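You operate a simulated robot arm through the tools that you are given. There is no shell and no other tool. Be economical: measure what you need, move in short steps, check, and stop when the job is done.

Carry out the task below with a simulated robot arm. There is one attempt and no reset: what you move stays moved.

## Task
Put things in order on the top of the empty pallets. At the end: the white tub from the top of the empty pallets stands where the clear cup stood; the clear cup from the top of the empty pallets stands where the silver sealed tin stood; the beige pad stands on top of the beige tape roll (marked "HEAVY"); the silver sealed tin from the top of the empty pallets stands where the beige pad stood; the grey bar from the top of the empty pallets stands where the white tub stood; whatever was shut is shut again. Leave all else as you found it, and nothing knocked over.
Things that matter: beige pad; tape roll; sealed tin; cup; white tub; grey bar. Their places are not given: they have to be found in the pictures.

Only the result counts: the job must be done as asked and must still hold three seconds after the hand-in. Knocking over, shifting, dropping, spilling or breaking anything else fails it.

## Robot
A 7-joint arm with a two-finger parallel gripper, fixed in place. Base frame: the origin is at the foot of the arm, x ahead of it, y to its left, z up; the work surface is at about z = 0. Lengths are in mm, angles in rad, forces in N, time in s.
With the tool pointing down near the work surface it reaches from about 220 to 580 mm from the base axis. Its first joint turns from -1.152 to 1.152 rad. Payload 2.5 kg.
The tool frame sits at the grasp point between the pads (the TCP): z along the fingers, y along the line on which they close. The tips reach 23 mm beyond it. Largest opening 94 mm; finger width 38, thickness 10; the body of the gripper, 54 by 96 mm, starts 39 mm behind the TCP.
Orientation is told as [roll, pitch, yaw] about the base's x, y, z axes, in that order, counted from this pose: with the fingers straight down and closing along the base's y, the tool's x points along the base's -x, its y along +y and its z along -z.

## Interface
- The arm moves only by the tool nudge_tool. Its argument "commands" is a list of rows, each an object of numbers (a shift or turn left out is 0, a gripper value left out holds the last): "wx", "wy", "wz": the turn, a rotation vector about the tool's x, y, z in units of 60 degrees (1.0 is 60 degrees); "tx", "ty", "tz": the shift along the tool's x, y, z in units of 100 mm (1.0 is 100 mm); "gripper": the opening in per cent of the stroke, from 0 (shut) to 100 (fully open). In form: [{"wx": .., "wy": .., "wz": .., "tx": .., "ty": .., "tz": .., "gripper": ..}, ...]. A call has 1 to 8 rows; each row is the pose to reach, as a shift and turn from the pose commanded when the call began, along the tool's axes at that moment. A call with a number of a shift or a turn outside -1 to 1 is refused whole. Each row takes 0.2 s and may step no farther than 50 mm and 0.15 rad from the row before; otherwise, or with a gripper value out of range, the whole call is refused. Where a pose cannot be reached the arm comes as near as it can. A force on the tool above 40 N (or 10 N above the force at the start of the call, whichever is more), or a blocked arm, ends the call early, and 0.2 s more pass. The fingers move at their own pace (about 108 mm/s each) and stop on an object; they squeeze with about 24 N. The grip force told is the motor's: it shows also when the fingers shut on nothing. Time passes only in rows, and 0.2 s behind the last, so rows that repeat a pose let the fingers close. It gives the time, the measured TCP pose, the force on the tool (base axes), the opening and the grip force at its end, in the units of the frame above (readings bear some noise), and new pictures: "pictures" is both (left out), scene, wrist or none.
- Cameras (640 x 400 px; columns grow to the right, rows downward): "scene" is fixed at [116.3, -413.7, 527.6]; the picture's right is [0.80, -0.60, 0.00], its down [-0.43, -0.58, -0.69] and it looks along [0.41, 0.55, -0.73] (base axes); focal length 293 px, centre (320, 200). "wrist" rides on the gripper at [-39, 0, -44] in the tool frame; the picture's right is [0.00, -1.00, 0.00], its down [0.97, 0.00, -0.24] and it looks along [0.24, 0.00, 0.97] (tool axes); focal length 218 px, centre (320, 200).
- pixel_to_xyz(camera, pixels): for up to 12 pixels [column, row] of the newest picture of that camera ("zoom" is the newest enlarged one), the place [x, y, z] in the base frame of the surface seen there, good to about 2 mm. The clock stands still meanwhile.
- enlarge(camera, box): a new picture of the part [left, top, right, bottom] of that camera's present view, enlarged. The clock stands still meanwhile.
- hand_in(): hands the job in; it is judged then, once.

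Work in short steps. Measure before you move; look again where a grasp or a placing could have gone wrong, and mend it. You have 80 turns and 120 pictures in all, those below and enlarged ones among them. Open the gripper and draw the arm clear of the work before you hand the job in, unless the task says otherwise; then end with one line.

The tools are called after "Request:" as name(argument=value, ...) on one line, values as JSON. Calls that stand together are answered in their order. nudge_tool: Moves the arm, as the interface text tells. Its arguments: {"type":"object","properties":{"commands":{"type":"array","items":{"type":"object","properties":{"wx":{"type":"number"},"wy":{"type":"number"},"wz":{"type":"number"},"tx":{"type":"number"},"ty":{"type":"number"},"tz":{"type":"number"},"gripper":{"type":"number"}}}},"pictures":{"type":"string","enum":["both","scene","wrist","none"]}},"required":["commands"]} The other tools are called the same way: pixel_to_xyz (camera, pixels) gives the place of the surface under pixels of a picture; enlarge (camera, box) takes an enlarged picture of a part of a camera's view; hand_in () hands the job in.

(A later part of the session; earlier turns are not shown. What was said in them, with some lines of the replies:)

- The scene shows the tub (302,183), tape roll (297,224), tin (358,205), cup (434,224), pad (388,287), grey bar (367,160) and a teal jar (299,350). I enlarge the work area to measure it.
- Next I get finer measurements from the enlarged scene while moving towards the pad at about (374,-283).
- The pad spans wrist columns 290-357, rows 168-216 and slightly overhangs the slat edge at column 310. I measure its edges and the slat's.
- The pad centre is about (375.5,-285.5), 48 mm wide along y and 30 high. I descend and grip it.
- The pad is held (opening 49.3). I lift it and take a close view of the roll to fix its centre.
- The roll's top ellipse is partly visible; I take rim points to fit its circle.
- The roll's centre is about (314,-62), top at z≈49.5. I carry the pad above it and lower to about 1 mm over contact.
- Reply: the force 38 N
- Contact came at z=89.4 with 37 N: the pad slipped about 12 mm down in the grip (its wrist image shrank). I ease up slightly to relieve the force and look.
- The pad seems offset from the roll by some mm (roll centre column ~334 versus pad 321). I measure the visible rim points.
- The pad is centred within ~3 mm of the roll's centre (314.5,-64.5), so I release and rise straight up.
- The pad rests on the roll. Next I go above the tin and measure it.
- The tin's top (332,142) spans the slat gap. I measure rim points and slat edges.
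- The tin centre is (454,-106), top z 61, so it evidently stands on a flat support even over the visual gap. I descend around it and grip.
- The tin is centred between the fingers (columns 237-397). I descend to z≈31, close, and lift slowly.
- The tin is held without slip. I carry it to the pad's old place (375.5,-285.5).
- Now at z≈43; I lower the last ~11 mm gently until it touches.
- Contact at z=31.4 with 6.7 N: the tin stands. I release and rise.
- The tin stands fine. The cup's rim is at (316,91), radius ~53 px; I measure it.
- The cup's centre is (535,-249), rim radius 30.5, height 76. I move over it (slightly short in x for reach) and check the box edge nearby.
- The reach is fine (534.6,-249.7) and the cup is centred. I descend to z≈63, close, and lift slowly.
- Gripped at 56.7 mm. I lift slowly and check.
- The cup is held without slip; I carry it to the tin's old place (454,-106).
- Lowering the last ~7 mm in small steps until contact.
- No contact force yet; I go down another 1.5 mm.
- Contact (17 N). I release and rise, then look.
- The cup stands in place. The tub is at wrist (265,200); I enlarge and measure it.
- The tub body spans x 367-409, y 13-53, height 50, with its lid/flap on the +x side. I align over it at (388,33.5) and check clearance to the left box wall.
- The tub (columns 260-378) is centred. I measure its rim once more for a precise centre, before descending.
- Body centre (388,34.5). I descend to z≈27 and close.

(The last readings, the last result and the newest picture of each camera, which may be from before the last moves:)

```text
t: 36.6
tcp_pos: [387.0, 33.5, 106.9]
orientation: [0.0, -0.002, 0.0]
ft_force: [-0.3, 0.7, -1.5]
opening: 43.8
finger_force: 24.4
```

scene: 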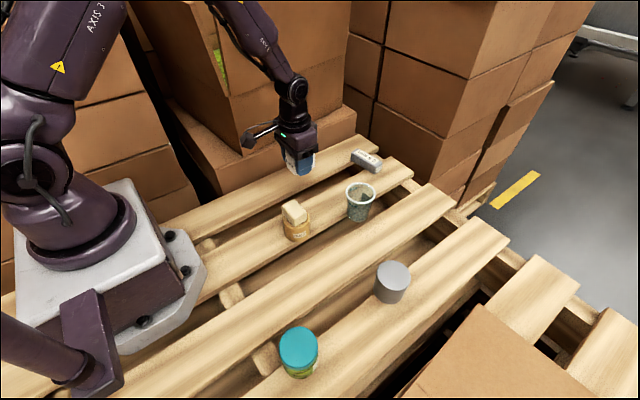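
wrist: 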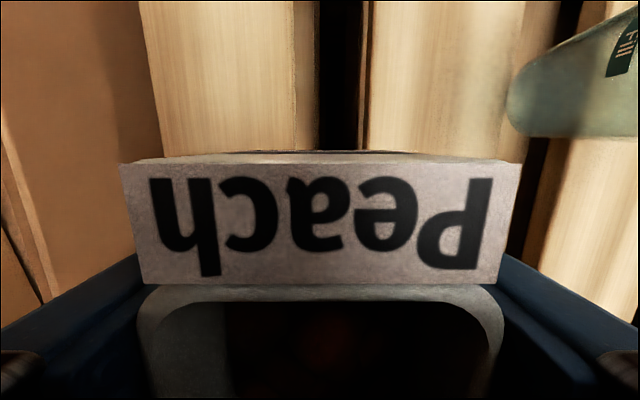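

The tub is held upright. I carry it up and over the cup towards the cup's old place (535,-249).

Request:
nudge_tool(commands=[{"tz": -0.12}, {"tx": -0.1, "ty": -0.15, "tz": -0.3}, {"tx": -0.2, "ty": -0.35, "tz": -0.5}, {"tx": -0.35, "ty": -0.6, "tz": -0.6}, {"tx": -0.47, "ty": -0.82, "tz": -0.6}, {"tx": -0.5, "ty": -0.9, "tz": -0.6}], pictures="none")

Request:
nudge_tool(commands=[{"tx": -0.06, "ty": -0.12}, {"tx": -0.17, "ty": -0.35}, {"tx": -0.3, "ty": -0.6}, {"tx": -0.42, "ty": -0.84}, {"tx": -0.5, "ty": -1.0}, {"tx": -0.5, "ty": -1.0}], pictures="none")

Request:
nudge_tool(commands=[{"tx": -0.06, "ty": -0.12}, {"tx": -0.17, "ty": -0.35}, {"tx": -0.3, "ty": -0.6}, {"tx": -0.42, "ty": -0.82}, {"tx": -0.465, "ty": -0.93}, {"tx": -0.465, "ty": -0.93}], pictures="both")

```text
t: 38.0
tcp_pos: [438.5, -55.6, 166.8]
orientation: [0.001, -0.001, -0.001]
ft_force: [-0.2, 0.0, 0.2]
opening: 43.6
finger_force: 23.9
```

```text
t: 39.4
tcp_pos: [488.2, -156.8, 166.0]
orientation: [0.001, 0.001, 0.001]
ft_force: [-0.5, -0.1, -0.4]
opening: 43.7
finger_force: 23.9
```

```text
t: 40.8
tcp_pos: [534.8, -249.1, 166.0]
orientation: [0.0, 0.0, -0.001]
ft_force: [0.2, -1.0, -0.8]
opening: 43.7
finger_force: 23.6
```

scene: 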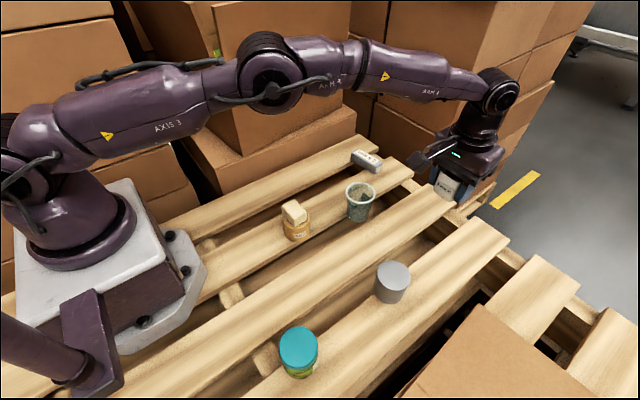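
wrist: 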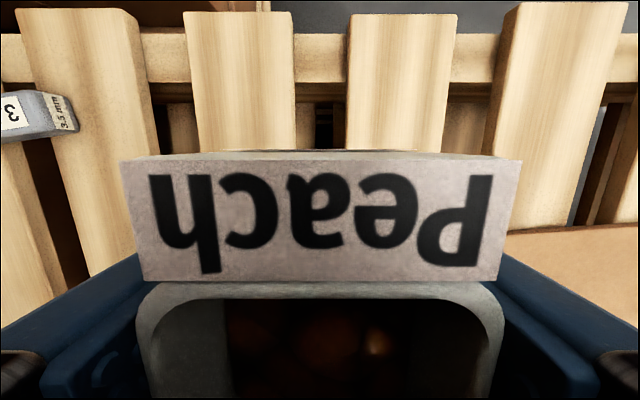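

Above the spot, with the tub at (534.8,-249.1). I lower it in stages to just above the surface.

Request:
nudge_tool(commands=[{"tz": 0.12, "tx": 0.01}, {"tz": 0.35, "tx": 0.01}, {"tz": 0.6, "tx": 0.01}, {"tz": 0.83, "tx": 0.01}, {"tz": 0.98, "tx": 0.01}, {"tz": 1.0, "tx": 0.01}], pictures="none")

Request:
nudge_tool(commands=[{"tz": 0.1}, {"tz": 0.22}, {"tz": 0.31}, {"tz": 0.35}, {"tz": 0.365}, {"tz": 0.375}, {"tz": 0.375}], pictures="none")

```text
t: 42.2
tcp_pos: [533.5, -249.6, 65.7]
orientation: [0.002, 0.0, 0.001]
ft_force: [0.4, -0.8, -1.0]
opening: 43.5
finger_force: 24.6
```

```text
t: 43.8
tcp_pos: [533.1, -249.7, 28.6]
orientation: [0.0, 0.0, 0.0]
ft_force: [-0.6, -1.4, -0.8]
opening: 43.6
finger_force: 24.4
```

No contact yet at 28.6; I go down in 1 mm steps.

Request:
nudge_tool(commands=[{"tz": 0.008}, {"tz": 0.015}, {"tz": 0.022}, {"tz": 0.022}], pictures="none")

```text
t: 44.8
tcp_pos: [533.1, -247.9, 26.4]
orientation: [0.001, -0.001, 0.0]
ft_force: [0.6, -0.3, -0.8]
opening: 43.6
finger_force: 23.6
```

Still no contact force; another 1.2 mm.

Request:
nudge_tool(commands=[{"tz": 0.006}, {"tz": 0.012}, {"tz": 0.012}], pictures="wrist")

```text
t: 45.6
tcp_pos: [533.1, -249.3, 25.1]
orientation: [0.001, 0.0, 0.0]
ft_force: [-2.6, 0.8, 8.4]
opening: 43.4
finger_force: 24.5
```

wrist: 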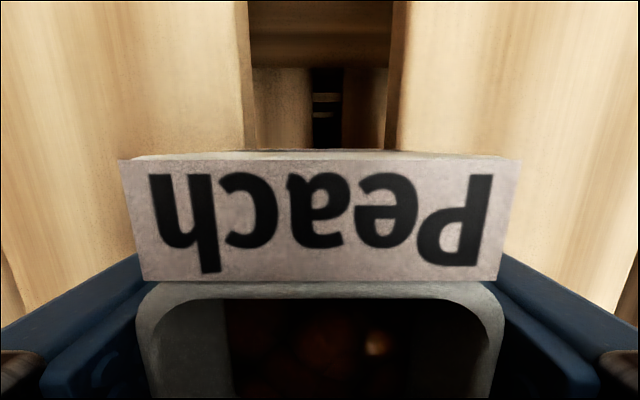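

Contact at 8.4 N. I release and rise, then back off towards the bar.

Request:
nudge_tool(commands=[{"gripper": 55}, {"gripper": 75}, {"gripper": 100}, {"gripper": 100}, {"tz": -0.2}, {"tz": -0.5}, {"tz": -0.85}, {"tz": -1.0}], pictures="both")

```text
t: 47.4
tcp_pos: [531.5, -249.2, 125.4]
orientation: [-0.001, 0.001, 0.002]
ft_force: [-0.2, -0.2, -0.4]
opening: 94.1
finger_force: 0.1
```

scene: 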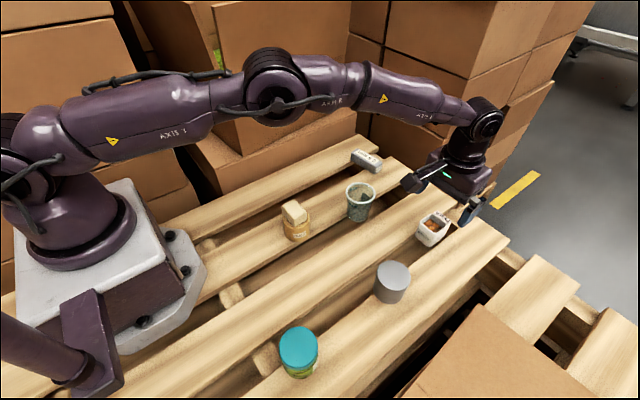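
wrist: 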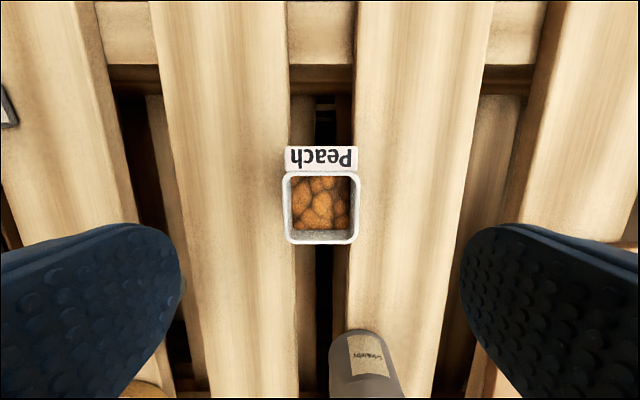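

The tub stands in place. I move over to view the grey bar.

Request:
nudge_tool(commands=[{"tz": -0.2, "ty": 0.3}, {"tz": -0.45, "ty": 0.6, "tx": 0.1}, {"tz": -0.45, "ty": 0.95, "tx": 0.2}], pictures="none")

Request:
nudge_tool(commands=[{"ty": 0.45}, {"ty": 0.9}, {"ty": 1.0}], pictures="none")

Request:
nudge_tool(commands=[{"ty": 0.35}, {"ty": 0.63}, {"ty": 0.63}], pictures="both")

```text
t: 48.2
tcp_pos: [513.0, -154.9, 170.3]
orientation: [0.001, -0.001, -0.003]
ft_force: [-0.2, -0.8, 0.0]
opening: 94.3
finger_force: 0.1
```

```text
t: 49.0
tcp_pos: [512.4, -54.2, 171.5]
orientation: [0.001, 0.0, -0.002]
ft_force: [-0.4, -0.5, 0.0]
opening: 94.0
finger_force: 0.1
```

```text
t: 49.8
tcp_pos: [511.9, 9.5, 170.5]
orientation: [0.0, 0.001, -0.002]
ft_force: [-0.2, 0.2, 0.2]
opening: 94.1
finger_force: 0.1
```

scene: 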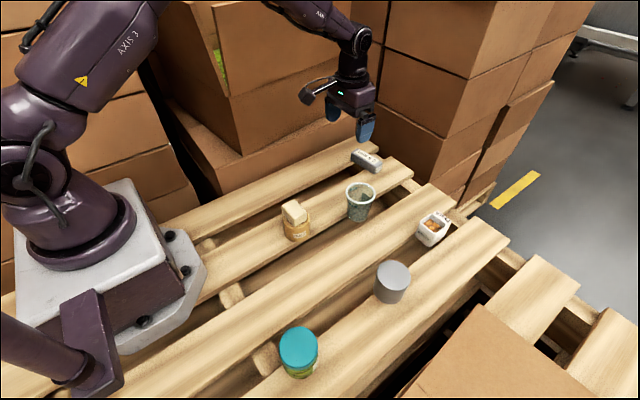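
wrist: 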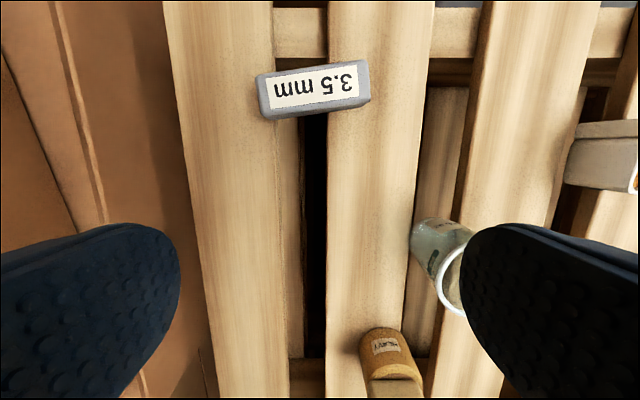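

The bar lies at wrist (314,88), slightly yawed. I measure its corners.

Request:
pixel_to_xyz(camera="wrist", pixels=[[261, 80], [266, 106], [366, 66], [368, 93], [314, 71], [318, 101], [314, 88], [280, 113], [350, 106]])

Request:
enlarge(camera="wrist", box=[240, 40, 390, 134])

```text
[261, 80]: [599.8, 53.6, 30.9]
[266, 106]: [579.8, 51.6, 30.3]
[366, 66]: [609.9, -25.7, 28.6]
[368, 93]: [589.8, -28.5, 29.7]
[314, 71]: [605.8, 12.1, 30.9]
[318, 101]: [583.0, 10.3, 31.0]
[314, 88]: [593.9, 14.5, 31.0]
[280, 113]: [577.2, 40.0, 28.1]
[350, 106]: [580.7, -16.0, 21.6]
```

```text
4.26 times, centred on (315, 87) of wrist
```

zoom: 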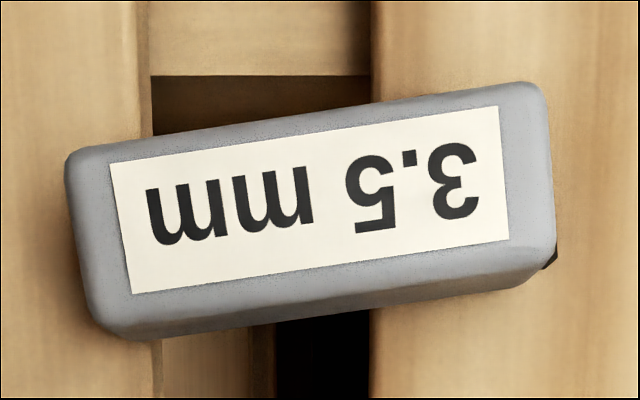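

The bar is centred at (594.5,12.5), about 84 × 30 × 31 mm, its long axis 7.2° off y. I check the wall of boxes behind it, and turn the tool about 83° so the fingers close on the short sides.

Request:
pixel_to_xyz(camera="scene", pixels=[[400, 140], [420, 150], [385, 120], [395, 160], [380, 140], [430, 100]])

Request:
nudge_tool(commands=[{"wz": 0.138}, {"wz": 0.276}, {"wz": 0.414}, {"wz": 0.552}, {"wz": 0.69}, {"wz": 0.69}], pictures="none")

Request:
nudge_tool(commands=[{"wz": 0.138}, {"wz": 0.276}, {"wz": 0.414}, {"wz": 0.552}, {"wz": 0.69}, {"wz": 0.69, "gripper": 70}], pictures="both")

```text
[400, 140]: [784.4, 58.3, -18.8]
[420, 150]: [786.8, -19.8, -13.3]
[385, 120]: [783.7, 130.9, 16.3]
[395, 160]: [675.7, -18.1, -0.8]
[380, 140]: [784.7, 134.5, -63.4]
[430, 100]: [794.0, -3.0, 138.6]
```

```text
t: 51.2
tcp_pos: [513.5, 9.0, 169.9]
orientation: [0.0, -0.001, -0.726]
ft_force: [0.0, -0.1, -0.2]
opening: 93.7
finger_force: 0.1
```

```text
t: 52.6
tcp_pos: [512.9, 8.1, 171.1]
orientation: [0.001, 0.0, -1.448]
ft_force: [-0.6, -0.2, 0.0]
opening: 66.0
finger_force: 0.0
```

scene: 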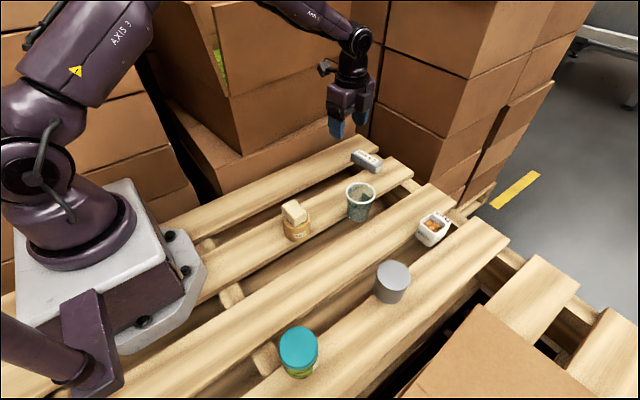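
wrist: 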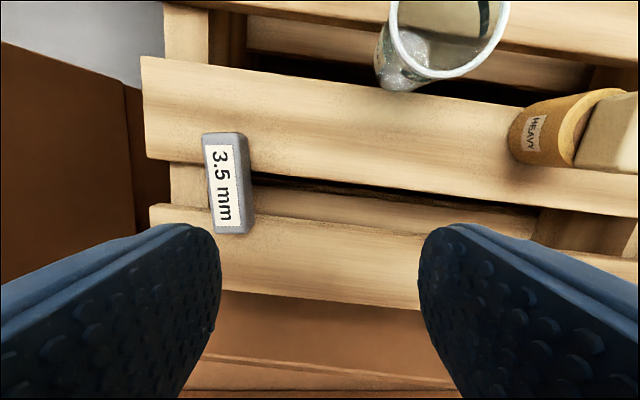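

The box wall is 190 mm beyond, so clear. I move over the bar centre (594.8,12.8) and partly down, with the turned axes.

Request:
nudge_tool(commands=[{"ty": 0.4, "tx": -0.03}, {"ty": 0.816, "tx": -0.064}, {"ty": 0.816, "tx": -0.064, "tz": 0.35}, {"ty": 0.816, "tx": -0.064, "tz": 0.7}, {"ty": 0.816, "tx": -0.064, "tz": 0.9}, {"ty": 0.816, "tx": -0.064, "tz": 0.9}], pictures="wrist")

```text
t: 54.0
tcp_pos: [595.5, 11.7, 80.2]
orientation: [0.001, 0.0, -1.447]
ft_force: [-0.1, 0.1, 0.0]
opening: 65.8
finger_force: 0.1
```

wrist: 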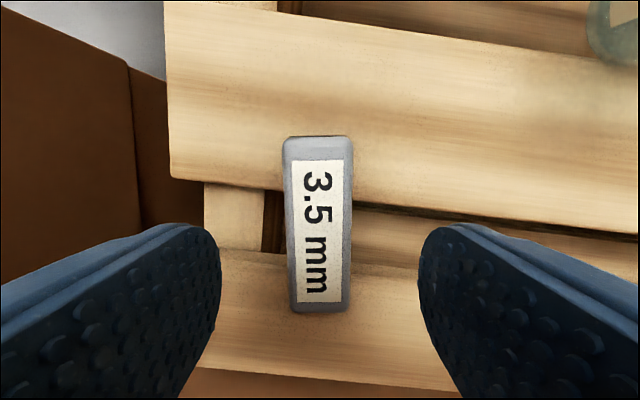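

The bar is aligned and centred between the fingers. I descend to z≈27, close, and lift slowly.

Request:
nudge_tool(commands=[{"tz": 0.25}, {"tz": 0.45}, {"tz": 0.535}, {"tz": 0.535, "gripper": 0}, {"tz": 0.535, "gripper": 0}, {"tz": 0.535, "gripper": 0}], pictures="none")

Request:
nudge_tool(commands=[{"tz": -0.04}, {"tz": -0.12}, {"tz": -0.25}, {"tz": -0.4}, {"tz": -0.55}, {"tz": -0.7}, {"tz": -0.7}], pictures="both")

```text
t: 55.4
tcp_pos: [591.8, 13.8, 27.7]
orientation: [0.001, 0.001, -1.446]
ft_force: [-0.1, -0.1, 0.9]
opening: 31.4
finger_force: 23.6
out of reach, approached as far as the arm can: row 3, 4, 5, 6
```

```text
t: 57.0
tcp_pos: [590.4, 14.0, 98.5]
orientation: [0.0, -0.001, -1.445]
ft_force: [-0.2, -0.1, -0.1]
opening: 31.6
finger_force: 24.6
```

scene: 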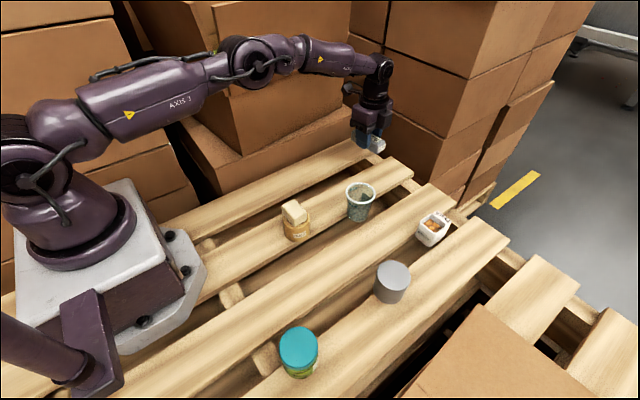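
wrist: 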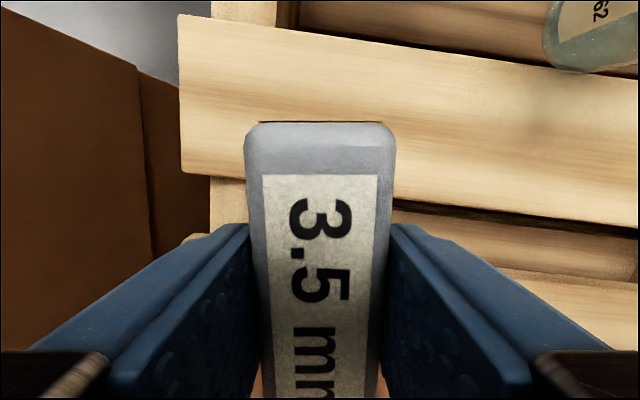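

The bar is held. I carry it towards the tub's old place (388,34.5), staying at z≈98.

Request:
nudge_tool(commands=[{"ty": -0.12, "tx": 0.03}, {"ty": -0.35, "tx": 0.08}, {"ty": -0.6, "tx": 0.14}, {"ty": -0.85, "tx": 0.2}, {"ty": -1.0, "tx": 0.23}, {"ty": -1.0, "tx": 0.23}], pictures="none")

Request:
nudge_tool(commands=[{"ty": -0.12, "tx": 0.03}, {"ty": -0.35, "tx": 0.08}, {"ty": -0.6, "tx": 0.14}, {"ty": -0.85, "tx": 0.2}, {"ty": -0.978, "tx": 0.227}, {"ty": -0.978, "tx": 0.227}], pictures="both")

```text
t: 58.4
tcp_pos: [486.3, 24.7, 96.9]
orientation: [0.001, 0.001, -1.445]
ft_force: [0.0, -0.4, -1.1]
opening: 31.6
finger_force: 23.6
```

```text
t: 59.8
tcp_pos: [388.1, 34.9, 97.6]
orientation: [-0.002, -0.001, -1.445]
ft_force: [-0.1, 0.1, -0.9]
opening: 31.7
finger_force: 24.0
```

scene: 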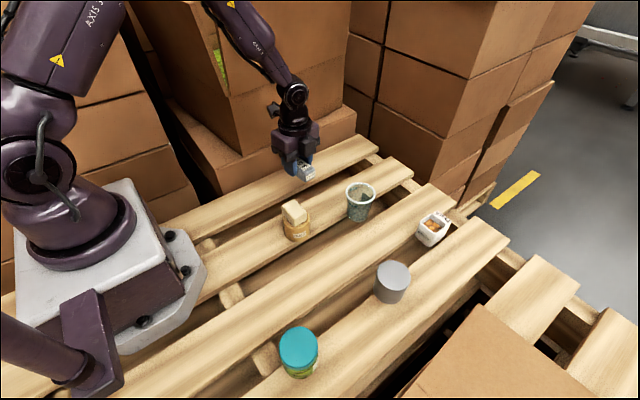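
wrist: 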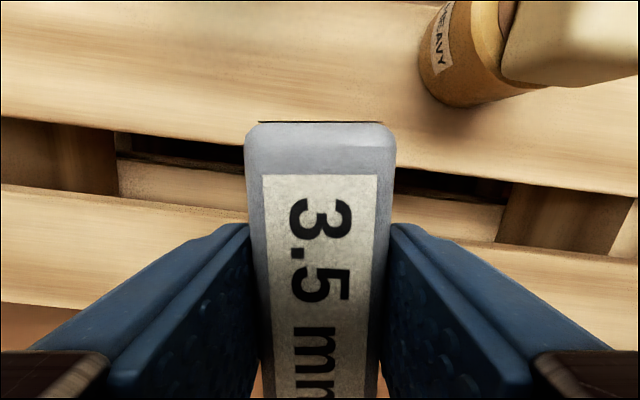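

I check where the bar's near end sits in the hand, and the bracket's height.

Request:
pixel_to_xyz(camera="wrist", pixels=[[320, 124], [320, 140], [320, 180], [320, 390]])

Request:
pixel_to_xyz(camera="scene", pixels=[[272, 109], [275, 105]])

```text
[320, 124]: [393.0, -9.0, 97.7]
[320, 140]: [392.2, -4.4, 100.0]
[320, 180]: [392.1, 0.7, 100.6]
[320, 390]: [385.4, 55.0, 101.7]
```

```text
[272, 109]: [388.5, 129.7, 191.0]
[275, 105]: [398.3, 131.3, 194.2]
```

The bar's end at y=-9 gives a centre of about (388,33): good. I lower to just above the surface.

Request:
nudge_tool(commands=[{"tz": 0.1, "tx": 0.01}, {"tz": 0.28, "tx": 0.01}, {"tz": 0.46, "tx": 0.01}, {"tz": 0.6, "tx": 0.01}, {"tz": 0.67, "tx": 0.01}, {"tz": 0.69, "tx": 0.01}, {"tz": 0.69, "tx": 0.01}], pictures="none")

Request:
nudge_tool(commands=[{"tz": 0.008}, {"tz": 0.015}, {"tz": 0.015}], pictures="none")

```text
t: 61.4
tcp_pos: [387.3, 34.2, 28.6]
orientation: [-0.001, 0.0, -1.445]
ft_force: [-0.3, 0.6, -0.4]
opening: 31.8
finger_force: 23.5
```

```text
t: 62.2
tcp_pos: [389.0, 34.8, 28.0]
orientation: [0.001, 0.0, -1.445]
ft_force: [-7.2, -1.1, 21.6]
opening: 31.6
finger_force: 23.8
```

Contact (21.6 N). I ease slightly, release, and rise.

Request:
nudge_tool(commands=[{"tz": -0.005}, {"tz": -0.005, "gripper": 50}, {"tz": -0.005, "gripper": 70}, {"tz": -0.005, "gripper": 70}, {"tz": -0.2}, {"tz": -0.5}, {"tz": -0.8}, {"tz": -1.0}], pictures="none")

Request:
nudge_tool(commands=[{"tz": -0.4}, {"tz": -0.8, "tx": 0.2}, {"tz": -0.8, "tx": 0.5}, {"tz": -0.8, "tx": 0.5}], pictures="both")

Request:
enlarge(camera="scene", box=[260, 140, 480, 310])

```text
t: 64.0
tcp_pos: [387.8, 34.7, 127.2]
orientation: [0.0, 0.001, -1.448]
ft_force: [0.4, 0.5, -0.4]
opening: 65.7
finger_force: 0.1
```

```text
t: 65.0
tcp_pos: [381.8, 86.5, 208.6]
orientation: [0.001, -0.001, -1.446]
ft_force: [-0.3, 0.0, 0.7]
opening: 65.8
finger_force: 0.0
```

scene: 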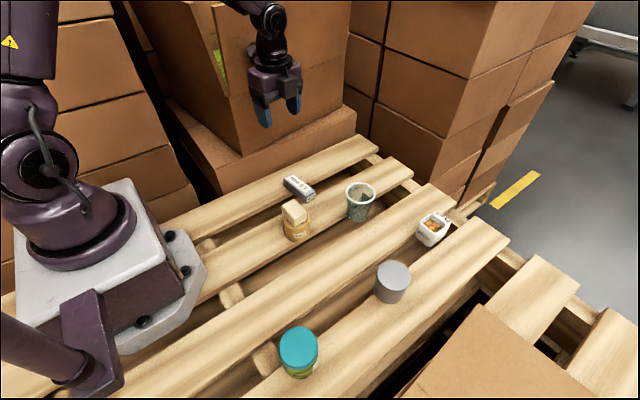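
wrist: 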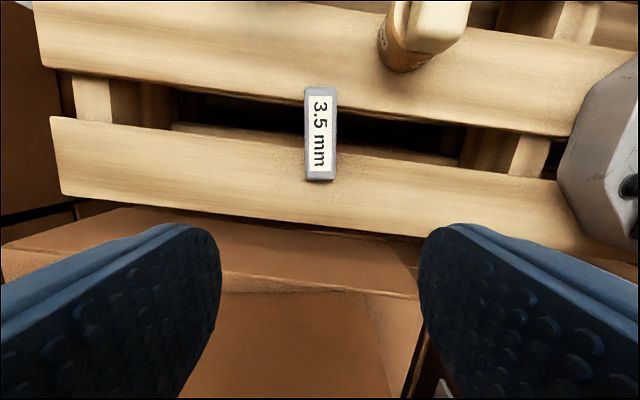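

```text
2.35 times, centred on (370, 225) of scene
```

zoom: 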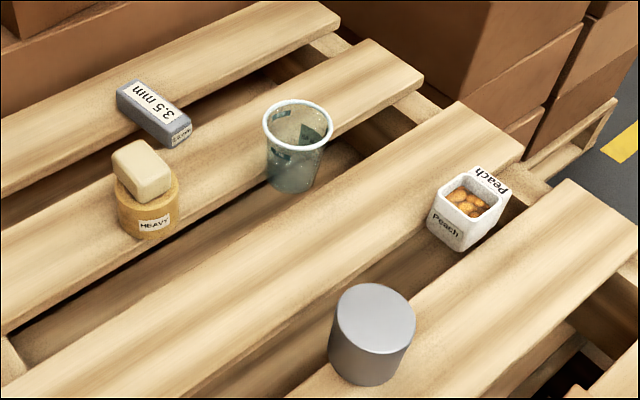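

All six things stand as asked, nothing has tipped, and the gripper is open and clear of the work. I hand in.

Request:
hand_in()

```text
The job is handed in.
```

The job is handed in. The pad is on the tape roll, and the tin, cup, tub and bar each stand upright in the places you asked for. The teal jar was left alone. The tub was already open at the start, so nothing needed shutting again.
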